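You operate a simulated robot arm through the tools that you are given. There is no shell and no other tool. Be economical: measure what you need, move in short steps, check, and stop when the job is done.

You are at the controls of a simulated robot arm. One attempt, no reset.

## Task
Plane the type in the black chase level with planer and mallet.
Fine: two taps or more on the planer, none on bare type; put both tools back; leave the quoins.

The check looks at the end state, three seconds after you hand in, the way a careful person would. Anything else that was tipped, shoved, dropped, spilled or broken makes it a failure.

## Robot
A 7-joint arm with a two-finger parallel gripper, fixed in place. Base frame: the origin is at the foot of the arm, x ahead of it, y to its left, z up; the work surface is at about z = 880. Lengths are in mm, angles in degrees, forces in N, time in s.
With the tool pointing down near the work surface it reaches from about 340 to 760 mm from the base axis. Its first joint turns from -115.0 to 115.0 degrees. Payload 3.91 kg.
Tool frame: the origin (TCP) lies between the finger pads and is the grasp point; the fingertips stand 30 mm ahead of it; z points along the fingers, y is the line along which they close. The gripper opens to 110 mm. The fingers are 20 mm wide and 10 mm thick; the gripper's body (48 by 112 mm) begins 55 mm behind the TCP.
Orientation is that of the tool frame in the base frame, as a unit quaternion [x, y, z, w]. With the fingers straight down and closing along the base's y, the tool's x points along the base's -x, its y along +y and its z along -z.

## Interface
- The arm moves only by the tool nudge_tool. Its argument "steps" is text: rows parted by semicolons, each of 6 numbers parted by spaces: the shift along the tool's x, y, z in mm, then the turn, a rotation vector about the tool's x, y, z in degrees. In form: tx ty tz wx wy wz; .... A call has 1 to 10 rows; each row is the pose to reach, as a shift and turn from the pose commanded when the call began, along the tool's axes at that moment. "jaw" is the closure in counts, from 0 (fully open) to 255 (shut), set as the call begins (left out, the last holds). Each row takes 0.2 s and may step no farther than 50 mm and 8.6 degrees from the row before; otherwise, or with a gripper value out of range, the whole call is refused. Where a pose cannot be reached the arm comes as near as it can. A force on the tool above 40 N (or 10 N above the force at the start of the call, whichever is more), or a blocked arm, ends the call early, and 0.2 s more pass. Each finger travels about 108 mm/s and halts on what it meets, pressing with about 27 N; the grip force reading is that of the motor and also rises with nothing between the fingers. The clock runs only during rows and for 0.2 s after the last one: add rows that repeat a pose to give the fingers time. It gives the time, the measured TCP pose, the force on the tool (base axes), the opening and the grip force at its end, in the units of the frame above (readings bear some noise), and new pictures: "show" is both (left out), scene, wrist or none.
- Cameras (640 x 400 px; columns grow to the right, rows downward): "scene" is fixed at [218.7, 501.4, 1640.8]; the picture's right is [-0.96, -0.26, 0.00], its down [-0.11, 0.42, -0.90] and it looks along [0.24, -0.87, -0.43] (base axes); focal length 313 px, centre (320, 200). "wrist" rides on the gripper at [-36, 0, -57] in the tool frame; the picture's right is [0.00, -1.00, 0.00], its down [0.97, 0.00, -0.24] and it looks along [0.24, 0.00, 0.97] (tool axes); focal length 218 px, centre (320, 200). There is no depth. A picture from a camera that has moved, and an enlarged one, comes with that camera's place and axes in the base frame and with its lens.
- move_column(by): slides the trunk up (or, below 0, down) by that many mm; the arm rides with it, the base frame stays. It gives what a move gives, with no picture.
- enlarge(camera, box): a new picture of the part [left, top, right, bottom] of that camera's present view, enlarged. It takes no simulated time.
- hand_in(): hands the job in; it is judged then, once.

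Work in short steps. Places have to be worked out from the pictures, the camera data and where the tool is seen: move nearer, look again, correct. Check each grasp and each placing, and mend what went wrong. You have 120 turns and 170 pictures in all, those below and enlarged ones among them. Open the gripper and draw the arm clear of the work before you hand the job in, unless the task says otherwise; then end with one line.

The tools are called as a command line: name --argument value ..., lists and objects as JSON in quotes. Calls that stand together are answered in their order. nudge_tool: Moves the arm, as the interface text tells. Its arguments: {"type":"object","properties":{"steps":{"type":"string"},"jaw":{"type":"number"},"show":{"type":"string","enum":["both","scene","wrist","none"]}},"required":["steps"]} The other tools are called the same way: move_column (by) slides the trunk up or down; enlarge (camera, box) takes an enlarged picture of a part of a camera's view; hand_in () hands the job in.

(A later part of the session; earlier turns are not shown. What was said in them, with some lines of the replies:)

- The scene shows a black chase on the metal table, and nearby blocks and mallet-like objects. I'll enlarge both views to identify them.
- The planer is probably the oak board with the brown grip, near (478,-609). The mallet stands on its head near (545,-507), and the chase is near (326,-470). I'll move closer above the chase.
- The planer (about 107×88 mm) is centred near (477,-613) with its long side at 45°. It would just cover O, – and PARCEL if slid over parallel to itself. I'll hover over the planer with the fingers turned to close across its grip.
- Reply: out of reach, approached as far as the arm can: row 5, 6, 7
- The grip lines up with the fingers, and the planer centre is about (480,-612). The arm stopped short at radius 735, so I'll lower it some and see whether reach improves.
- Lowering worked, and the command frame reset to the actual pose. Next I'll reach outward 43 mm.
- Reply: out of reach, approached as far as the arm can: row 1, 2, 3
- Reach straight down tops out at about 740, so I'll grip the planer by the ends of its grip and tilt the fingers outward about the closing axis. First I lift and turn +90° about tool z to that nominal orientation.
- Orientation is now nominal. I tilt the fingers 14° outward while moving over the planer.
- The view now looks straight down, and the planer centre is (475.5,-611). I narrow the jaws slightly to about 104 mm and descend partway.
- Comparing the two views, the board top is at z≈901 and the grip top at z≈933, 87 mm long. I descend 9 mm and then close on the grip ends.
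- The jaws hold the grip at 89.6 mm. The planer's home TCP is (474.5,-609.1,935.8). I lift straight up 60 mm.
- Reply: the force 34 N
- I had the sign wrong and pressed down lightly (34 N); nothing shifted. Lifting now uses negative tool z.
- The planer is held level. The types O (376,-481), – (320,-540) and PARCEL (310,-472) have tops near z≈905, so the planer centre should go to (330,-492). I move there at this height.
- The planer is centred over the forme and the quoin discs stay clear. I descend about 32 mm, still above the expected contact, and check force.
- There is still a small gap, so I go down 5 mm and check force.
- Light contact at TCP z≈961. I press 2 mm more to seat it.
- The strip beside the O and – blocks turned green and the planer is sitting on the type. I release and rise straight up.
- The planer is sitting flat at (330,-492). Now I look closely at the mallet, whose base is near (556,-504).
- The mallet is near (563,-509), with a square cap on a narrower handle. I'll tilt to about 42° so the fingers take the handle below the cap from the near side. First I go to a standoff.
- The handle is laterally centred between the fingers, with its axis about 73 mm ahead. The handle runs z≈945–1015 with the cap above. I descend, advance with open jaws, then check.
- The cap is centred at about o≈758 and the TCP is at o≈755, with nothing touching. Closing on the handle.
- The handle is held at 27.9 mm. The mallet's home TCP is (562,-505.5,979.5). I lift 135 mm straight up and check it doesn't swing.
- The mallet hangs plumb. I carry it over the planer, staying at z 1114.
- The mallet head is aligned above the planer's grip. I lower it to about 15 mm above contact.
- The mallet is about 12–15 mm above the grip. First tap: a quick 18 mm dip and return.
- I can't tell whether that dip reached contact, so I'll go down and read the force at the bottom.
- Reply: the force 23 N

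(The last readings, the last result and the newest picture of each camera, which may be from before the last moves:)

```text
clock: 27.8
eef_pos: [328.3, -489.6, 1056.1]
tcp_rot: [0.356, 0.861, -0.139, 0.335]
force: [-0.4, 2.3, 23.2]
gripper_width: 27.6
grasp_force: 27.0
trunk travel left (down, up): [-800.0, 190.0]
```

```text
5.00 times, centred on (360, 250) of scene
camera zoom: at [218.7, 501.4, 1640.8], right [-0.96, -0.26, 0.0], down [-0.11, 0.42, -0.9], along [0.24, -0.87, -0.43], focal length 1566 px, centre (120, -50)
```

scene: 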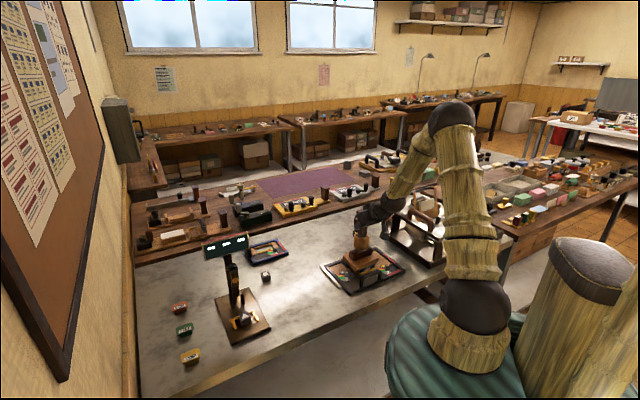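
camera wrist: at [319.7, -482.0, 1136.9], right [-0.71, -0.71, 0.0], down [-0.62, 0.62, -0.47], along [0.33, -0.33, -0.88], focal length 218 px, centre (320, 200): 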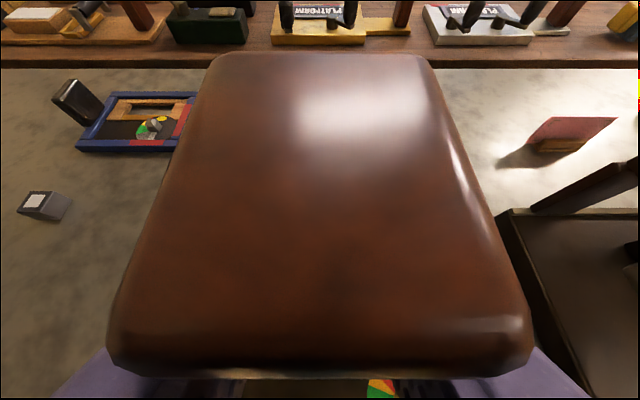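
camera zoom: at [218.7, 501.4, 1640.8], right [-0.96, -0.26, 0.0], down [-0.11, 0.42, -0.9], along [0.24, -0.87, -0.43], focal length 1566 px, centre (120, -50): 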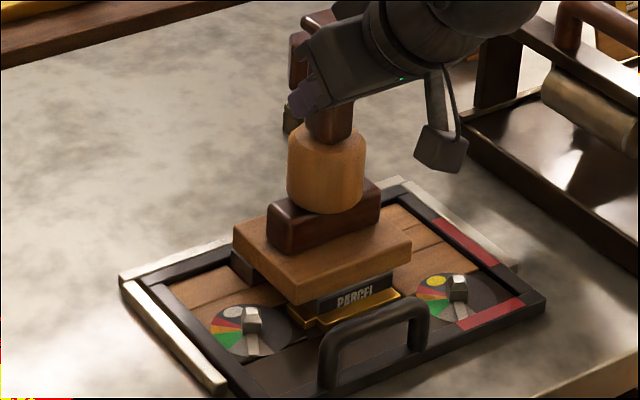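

Contact is at TCP z≈1056 with 23 N. I lift and give two crisper taps in one call.

nudge_tool --steps "-20 0 -22.3 0 0 0; -20 0 -22.3 0 0 0; 0.5 0 0.5 0 0 0; -20 0 -22.3 0 0 0; -20 0 -22.3 0 0 0; 0.5 0 0.5 0 0 0; -20 0 -22.3 0 0 0; -20 0 -22.3 0 0 0" --show "wrist"

enlarge --camera "scene" --box '[310, 200, 410, 300]'

```text
clock: 29.6
eef_pos: [328.2, -491.8, 1081.4]
tcp_rot: [0.358, 0.863, -0.137, 0.33]
force: [0.4, 0.1, -3.3]
gripper_width: 28.1
grasp_force: 26.8
trunk travel left (down, up): [-800.0, 190.0]
camera wrist: at [319.3, -483.8, 1147.1], right [-0.71, -0.71, 0.0], down [-0.62, 0.62, -0.47], along [0.33, -0.33, -0.88], focal length 218 px, centre (320, 200)
```

wrist: 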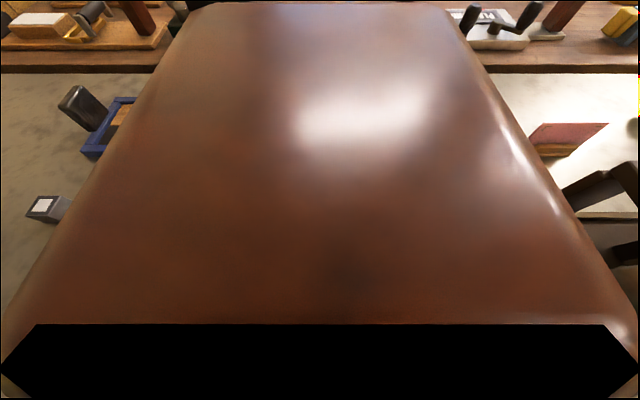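

```text
4.00 times, centred on (360, 250) of scene
camera zoom: at [218.7, 501.4, 1640.8], right [-0.96, -0.26, 0.0], down [-0.11, 0.42, -0.9], along [0.24, -0.87, -0.43], focal length 1253 px, centre (160, 0)
```

zoom: 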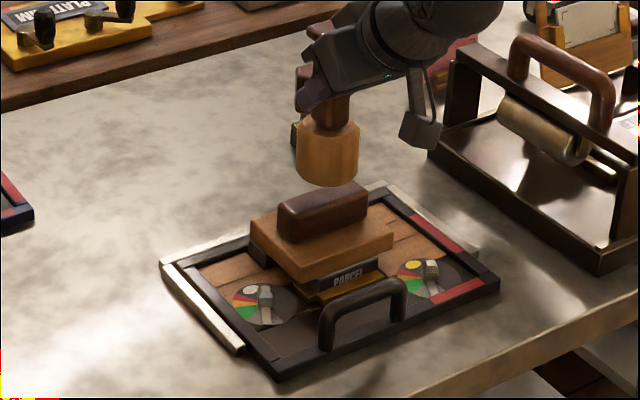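

The mallet slid about 5 mm up in the grip, so the taps were firm. The planer is still in place. I carry the mallet back over its spot.

nudge_tool --steps "-22.7 0 -25.3 0 0 0; -44 26 -6 0 0 0; -66 52 13.7 0 0 0; -87.7 78 33 0 0 0; -109 104 52.8 0 0 0; -131 130 72 0 0 0; -152.7 155.6 91.8 0 0 0; -152.7 155.6 91.8 0 0 0" --show "both"

enlarge --camera "scene" --box '[310, 220, 410, 300]'

```text
clock: 31.4
eef_pos: [562.4, -503.6, 1115.2]
tcp_rot: [0.357, 0.863, -0.137, 0.331]
force: [0.1, 0.1, -3.5]
gripper_width: 28.1
grasp_force: 26.8
trunk travel left (down, up): [-800.0, 190.0]
camera wrist: at [553.1, -495.7, 1182.3], right [-0.71, -0.71, 0.0], down [-0.62, 0.62, -0.47], along [0.33, -0.33, -0.88], focal length 218 px, centre (320, 200)
```

scene: 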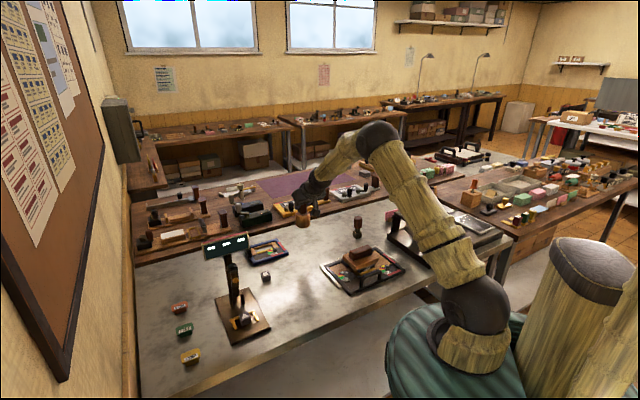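
wrist: 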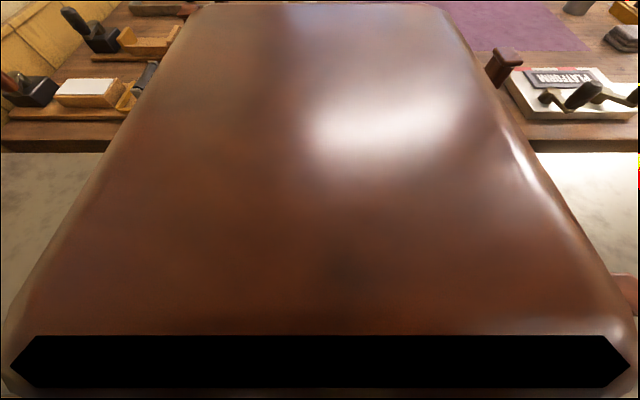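

```text
5.00 times, centred on (360, 260) of scene
camera zoom: at [218.7, 501.4, 1640.8], right [-0.96, -0.26, 0.0], down [-0.11, 0.42, -0.9], along [0.24, -0.87, -0.43], focal length 1566 px, centre (120, -100)
```

zoom: 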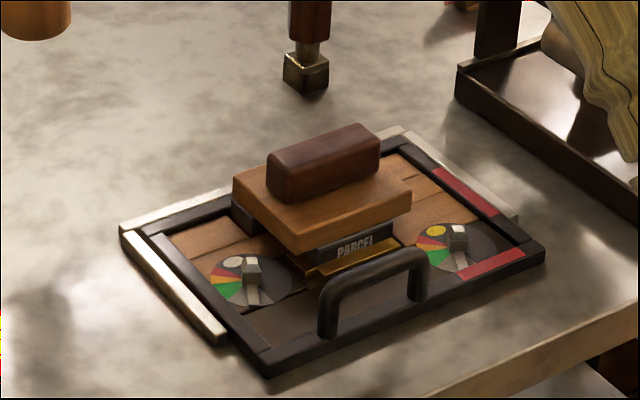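

The planer and quoins are unchanged. I lower the mallet to just above the table at its spot.

nudge_tool --steps "27 0 30 0 0 0; 54 0 60 0 0 0; 76 0 84.7 0 0 0; 89 0 98.8 0 0 0; 89 0 98.8 0 0 0" --show "none"

nudge_tool --steps "1.7 0 1.9 0 0 0; 3.4 0 3.7 0 0 0" --show "none"

enlarge --camera "scene" --box '[270, 200, 350, 270]'

```text
clock: 32.6
eef_pos: [561.9, -504.8, 982.0]
tcp_rot: [0.357, 0.862, -0.137, 0.332]
force: [-0.1, 0.0, -2.5]
gripper_width: 28.2
grasp_force: 27.4
trunk travel left (down, up): [-800.0, 190.0]
```

```text
clock: 33.2
eef_pos: [560.7, -503.1, 976.4]
tcp_rot: [0.358, 0.862, -0.138, 0.331]
force: [-0.2, 0.3, -2.2]
gripper_width: 28.0
grasp_force: 26.9
trunk travel left (down, up): [-800.0, 190.0]
```

```text
5.71 times, centred on (310, 235) of scene
camera zoom: at [218.7, 501.4, 1640.8], right [-0.96, -0.26, 0.0], down [-0.11, 0.42, -0.9], along [0.24, -0.87, -0.43], focal length 1790 px, centre (377, 0)
```

zoom: 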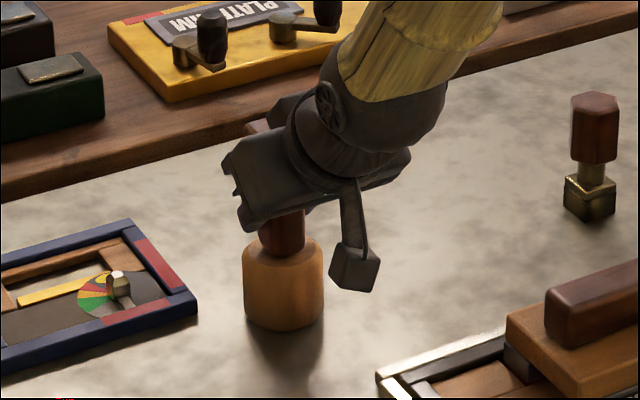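

Almost down. I lower 2.5 mm more and check force.

nudge_tool --steps "0.8 0 0.9 0 0 0; 1.6 0 1.8 0 0 0" --show "none"

```text
clock: 33.8
eef_pos: [562.2, -505.0, 974.3]
tcp_rot: [0.358, 0.862, -0.137, 0.331]
force: [-0.7, 0.2, -2.6]
gripper_width: 28.1
grasp_force: 27.6
trunk travel left (down, up): [-800.0, 190.0]
```

Still no contact. Another 2.5 mm.

nudge_tool --steps "0.8 0 0.9 0 0 0; 1.6 0 1.8 0 0 0" --show "none"

```text
clock: 34.4
eef_pos: [562.8, -503.0, 974.9]
tcp_rot: [0.357, 0.862, -0.137, 0.332]
force: [-2.2, 1.2, 4.8]
gripper_width: 28.2
grasp_force: 26.6
trunk travel left (down, up): [-800.0, 190.0]
```

The mallet is on the table (force reversed). I open, check, then back off horizontally.

nudge_tool --steps "0 0 0 0 0 0; 0 0 0 0 0 0; 0 0 0 0 0 0" --jaw 0 --show "none"

nudge_tool --steps "15 0 -13.4 0 0 0; 37 0 -33.5 0 0 0; 60 0 -54 0 0 0; 26.5 0 -91 0 0 0; 26.5 0 -91 0 0 0" --show "both"

enlarge --camera "scene" --box '[280, 210, 330, 270]'

```text
clock: 35.2
eef_pos: [562.2, -503.4, 973.0]
tcp_rot: [0.357, 0.862, -0.137, 0.331]
force: [-0.5, 0.3, 0.0]
gripper_width: 109.8
grasp_force: 0.2
trunk travel left (down, up): [-800.0, 190.0]
```

```text
clock: 36.4
eef_pos: [504.7, -445.7, 1021.4]
tcp_rot: [0.357, 0.863, -0.136, 0.331]
force: [1.2, 0.2, 0.1]
gripper_width: 110.1
grasp_force: 0.0
trunk travel left (down, up): [-800.0, 190.0]
camera wrist: at [496.1, -438.5, 1088.5], right [-0.71, -0.71, 0.0], down [-0.62, 0.62, -0.47], along [0.33, -0.33, -0.88], focal length 218 px, centre (320, 200)
```

scene: 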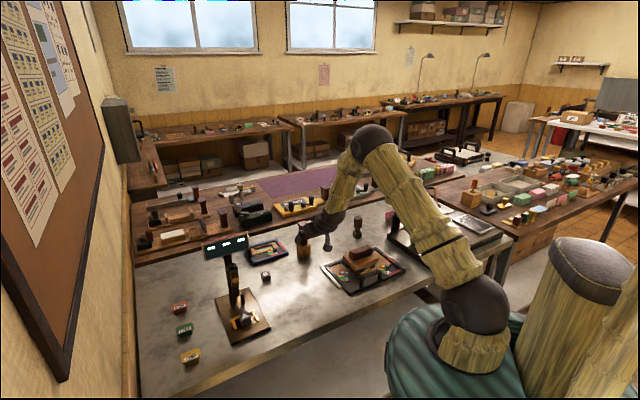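
wrist: 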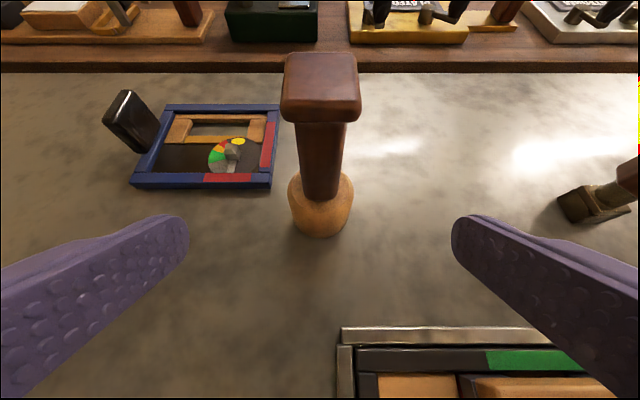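

```text
6.67 times, centred on (305, 240) of scene
camera zoom: at [218.7, 501.4, 1640.8], right [-0.96, -0.26, 0.0], down [-0.11, 0.42, -0.9], along [0.24, -0.87, -0.43], focal length 2088 px, centre (420, -67)
```

zoom: 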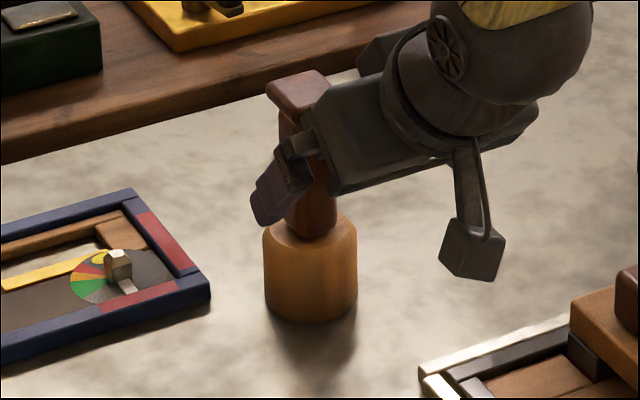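

The mallet stands within about 2 mm of its original spot. Next I go back over the planer, restoring the 14° tilt.

nudge_tool --steps "-13.4 0 -14.9 0 0 0; 0 -32 -28 0 7 0; 15 -64 -40 0 14 0; 29 -96 -53 0 21 0; 43 -128 -66 0 28 0; 56.4 -155.9 -77.8 0 28 0; 56.4 -155.9 -77.8 0 28 0" --show "wrist"

```text
clock: 38.0
eef_pos: [328.6, -490.6, 1043.3]
tcp_rot: [0.38, 0.917, -0.046, 0.113]
force: [0.5, 0.7, 0.1]
gripper_width: 109.9
grasp_force: 0.1
trunk travel left (down, up): [-800.0, 190.0]
camera wrist: at [343.2, -505.9, 1106.7], right [-0.71, -0.71, 0.0], down [-0.71, 0.71, 0.0], along [0.0, 0.0, -1.0], focal length 218 px, centre (320, 200)
```

wrist: 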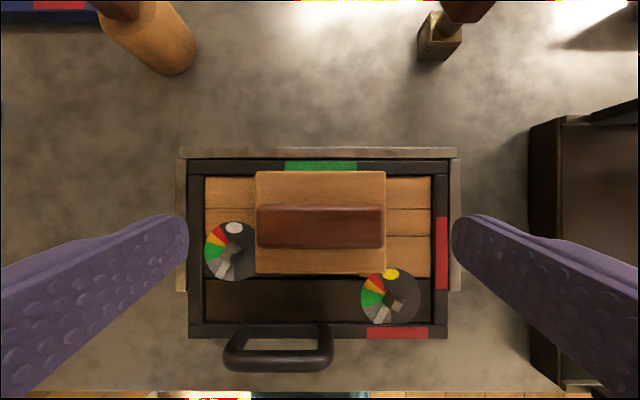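

The planer is centred between the fingers. I descend to the earlier release height of about 957.5 with jaws at 105 mm and close.

nudge_tool --steps "8 0 32 0 0 0; 15 0 60 0 0 0; 20.8 0 82.5 0 0 0; 20.8 0 82.5 0 0 0" --jaw 10 --show "none"

nudge_tool --steps "0 0 0 0 0 0; 0 0 0 0 0 0; 0 0 0 0 0 0" --jaw 255 --show "wrist"

```text
clock: 39.0
eef_pos: [328.1, -490.1, 957.0]
tcp_rot: [0.38, 0.917, -0.047, 0.112]
force: [0.8, 0.2, 2.6]
gripper_width: 105.6
grasp_force: 0.0
trunk travel left (down, up): [-800.0, 190.0]
```

```text
clock: 39.8
eef_pos: [328.1, -490.8, 956.9]
tcp_rot: [0.38, 0.917, -0.046, 0.113]
force: [1.1, -1.0, 0.8]
gripper_width: 89.8
grasp_force: 26.3
trunk travel left (down, up): [-800.0, 190.0]
camera wrist: at [342.0, -505.3, 1021.6], right [-0.71, -0.71, 0.0], down [-0.71, 0.71, 0.0], along [0.0, 0.0, -1.0], focal length 218 px, centre (320, 200)
```

wrist: 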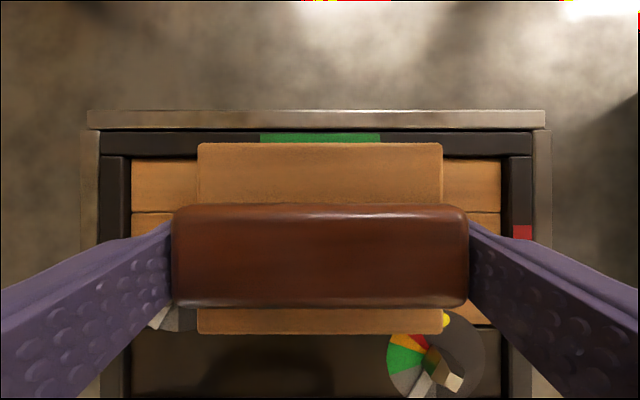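

Gripped again at 89.8 mm. I lift straight up 45 mm and look at the type.

nudge_tool --steps "-2.4 0 -9.7 0 0 0; -6 0 -25 0 0 0; -10.9 0 -43.7 0 0 0; -10.9 0 -43.7 0 0 0" --show "none"

enlarge --camera "scene" --box '[310, 210, 410, 300]'

```text
clock: 40.8
eef_pos: [326.5, -488.5, 1000.9]
tcp_rot: [0.38, 0.917, -0.047, 0.112]
force: [0.5, -0.2, -2.2]
gripper_width: 90.0
grasp_force: 26.7
trunk travel left (down, up): [-800.0, 190.0]
```

```text
4.44 times, centred on (360, 255) of scene
camera zoom: at [218.7, 501.4, 1640.8], right [-0.96, -0.26, 0.0], down [-0.11, 0.42, -0.9], along [0.24, -0.87, -0.43], focal length 1392 px, centre (142, -44)
```

zoom: 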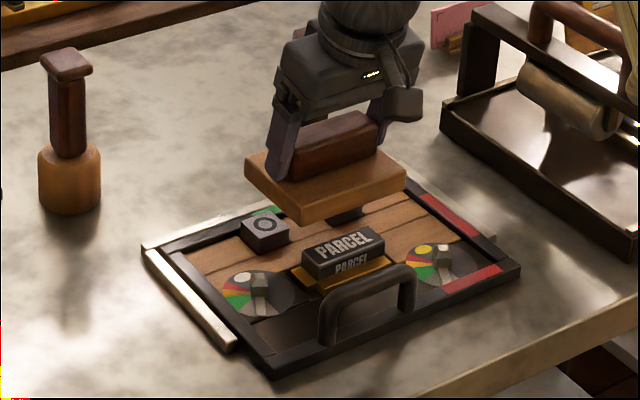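

The red sides of O and – are gone, so the blocks went down level and the strip stays green. I carry the planer home.

nudge_tool --steps "-36 4 9 0 0 0; -73 8 18 0 0 0; -109 12 27 0 0 0; -146 15.5 36.4 0 0 0; -182.3 19.4 45.5 0 0 0; -182.3 19.4 45.5 0 0 0" --show "wrist"

enlarge --camera "scene" --box '[310, 210, 410, 300]'

```text
clock: 42.2
eef_pos: [473.2, -609.1, 1002.5]
tcp_rot: [0.38, 0.917, -0.046, 0.112]
force: [0.7, 0.3, -1.9]
gripper_width: 90.1
grasp_force: 27.1
trunk travel left (down, up): [-800.0, 190.0]
camera wrist: at [487.6, -624.0, 1066.8], right [-0.71, -0.71, 0.0], down [-0.71, 0.71, 0.0], along [0.0, 0.0, -1.0], focal length 218 px, centre (320, 200)
```

wrist: 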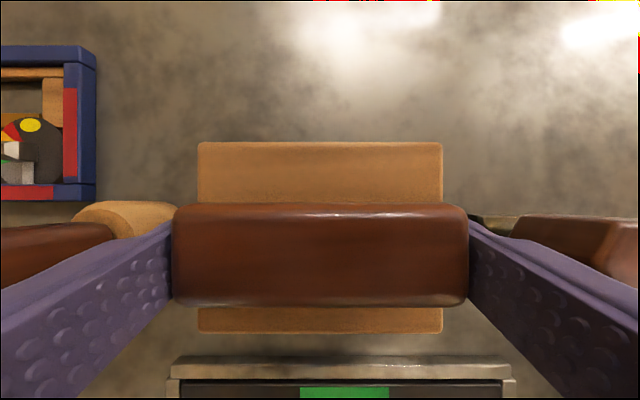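

```text
4.44 times, centred on (360, 255) of scene
camera zoom: at [218.7, 501.4, 1640.8], right [-0.96, -0.26, 0.0], down [-0.11, 0.42, -0.9], along [0.24, -0.87, -0.43], focal length 1392 px, centre (142, -44)
```

zoom: 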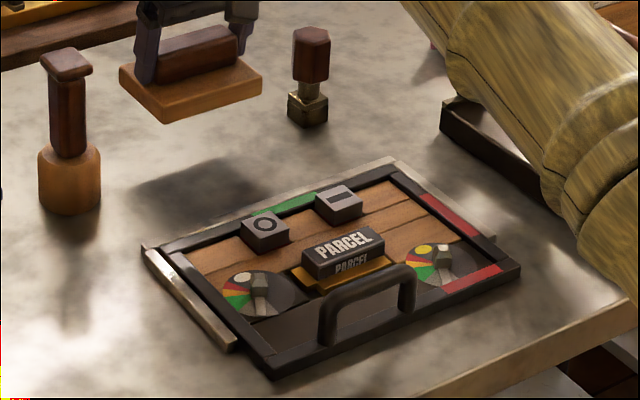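

All three pieces look level. I lower the planer to about 2 mm above the table.

nudge_tool --steps "6 0 24 0 0 0; 12 0 48 0 0 0; 15.5 0 62 0 0 0; 15.5 0 62 0 0 0" --show "none"

nudge_tool --steps "0.4 0 1.5 0 0 0; 0.7 0 2.9 0 0 0" --show "none"

```text
clock: 43.2
eef_pos: [474.2, -610.0, 938.7]
tcp_rot: [0.38, 0.917, -0.047, 0.112]
force: [0.7, 0.4, -2.2]
gripper_width: 89.9
grasp_force: 27.1
trunk travel left (down, up): [-800.0, 190.0]
```

```text
clock: 43.8
eef_pos: [474.0, -609.9, 936.0]
tcp_rot: [0.38, 0.917, -0.047, 0.113]
force: [-0.3, -0.6, -1.3]
gripper_width: 89.5
grasp_force: 27.1
trunk travel left (down, up): [-800.0, 190.0]
```

No contact yet; another 3 mm.

nudge_tool --steps "0.4 0 1.5 0 0 0; 0.7 0 2.9 0 0 0" --show "none"

```text
clock: 44.4
eef_pos: [474.0, -610.5, 933.0]
tcp_rot: [0.38, 0.917, -0.047, 0.113]
force: [-0.5, 0.5, 2.6]
gripper_width: 89.7
grasp_force: 26.6
trunk travel left (down, up): [-800.0, 190.0]
```

Contact made. I release slightly wider than the grip and rise straight up.

nudge_tool --steps "0 0 0 0 0 0; 0 0 0 0 0 0" --jaw 10 --show "none"

nudge_tool --steps "-5 0 -19 0 0 0; -14 0 -57 0 0 0; -24 0 -97 0 0 0; 10 0 -115 0 0 0; 45 0 -125 0 0 0; 80 0 -135 0 0 0; 80 0 -135 0 0 0" --show "both"

enlarge --camera "scene" --box '[280, 200, 410, 300]'

```text
clock: 45.0
eef_pos: [474.0, -610.3, 933.3]
tcp_rot: [0.38, 0.917, -0.047, 0.114]
force: [1.2, -2.1, 4.7]
gripper_width: 105.5
grasp_force: 0.0
trunk travel left (down, up): [-800.0, 190.0]
```

```text
clock: 46.6
eef_pos: [397.1, -533.6, 1043.5]
tcp_rot: [0.38, 0.917, -0.047, 0.112]
force: [0.3, -0.9, 0.5]
gripper_width: 105.7
grasp_force: 0.0
trunk travel left (down, up): [-800.0, 190.0]
camera wrist: at [410.8, -547.3, 1108.0], right [-0.71, -0.71, 0.0], down [-0.71, 0.71, 0.0], along [0.0, 0.0, -1.0], focal length 218 px, centre (320, 200)
```

scene: 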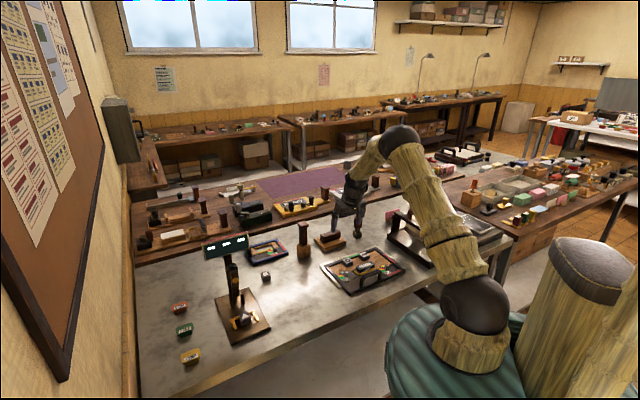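
wrist: 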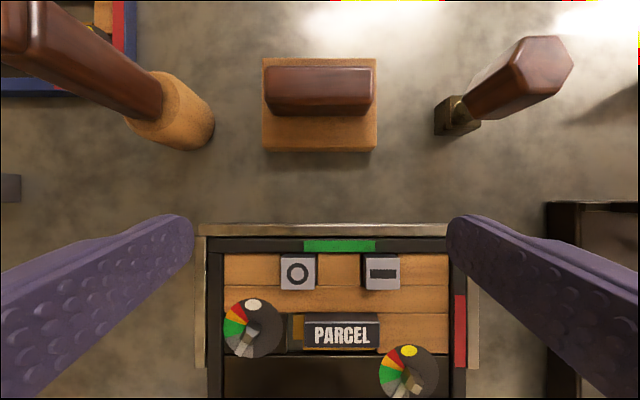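

```text
4.00 times, centred on (345, 250) of scene
camera zoom: at [218.7, 501.4, 1640.8], right [-0.96, -0.26, 0.0], down [-0.11, 0.42, -0.9], along [0.24, -0.87, -0.43], focal length 1253 px, centre (220, 0)
```

zoom: 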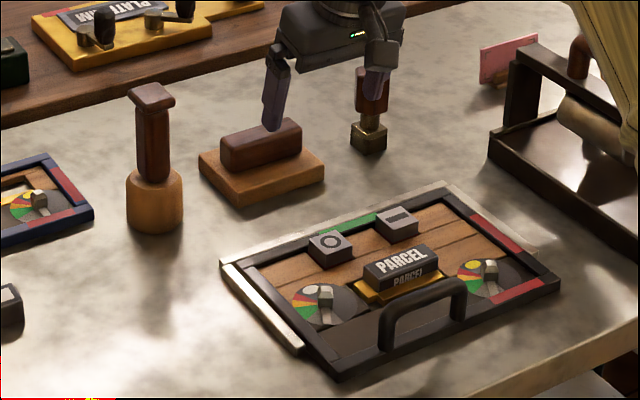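

Both tools are back in their original spots, the type is level, and the quoins look untouched. I raise the arm clear with the gripper open.

nudge_tool --steps "0 0 -45 0 0 0; 0 0 -90 0 0 0; 0 0 -135 0 0 0; 0 0 -180 0 0 0; 0 0 -180 0 0 0" --jaw 0 --show "wrist"

```text
clock: 47.8
eef_pos: [365.8, -501.4, 1219.5]
tcp_rot: [0.379, 0.917, -0.046, 0.112]
force: [0.6, 0.2, 0.5]
gripper_width: 109.9
grasp_force: 0.1
trunk travel left (down, up): [-800.0, 190.0]
camera wrist: at [380.4, -516.3, 1283.5], right [-0.71, -0.71, 0.0], down [-0.71, 0.71, 0.0], along [0.0, 0.0, -1.0], focal length 218 px, centre (320, 200)
```

wrist: 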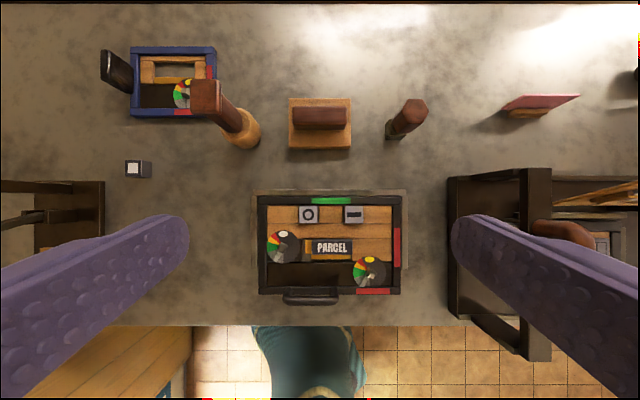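

The arm is clear and the scene is as it should be, so I'm handing in.

hand_in

```text
The job is handed in.
```

I planed the type in the black chase level with the mallet on the planer (at least two firm taps, none on bare type), put both tools back within about 2 mm of where they were, and left the quoins alone.
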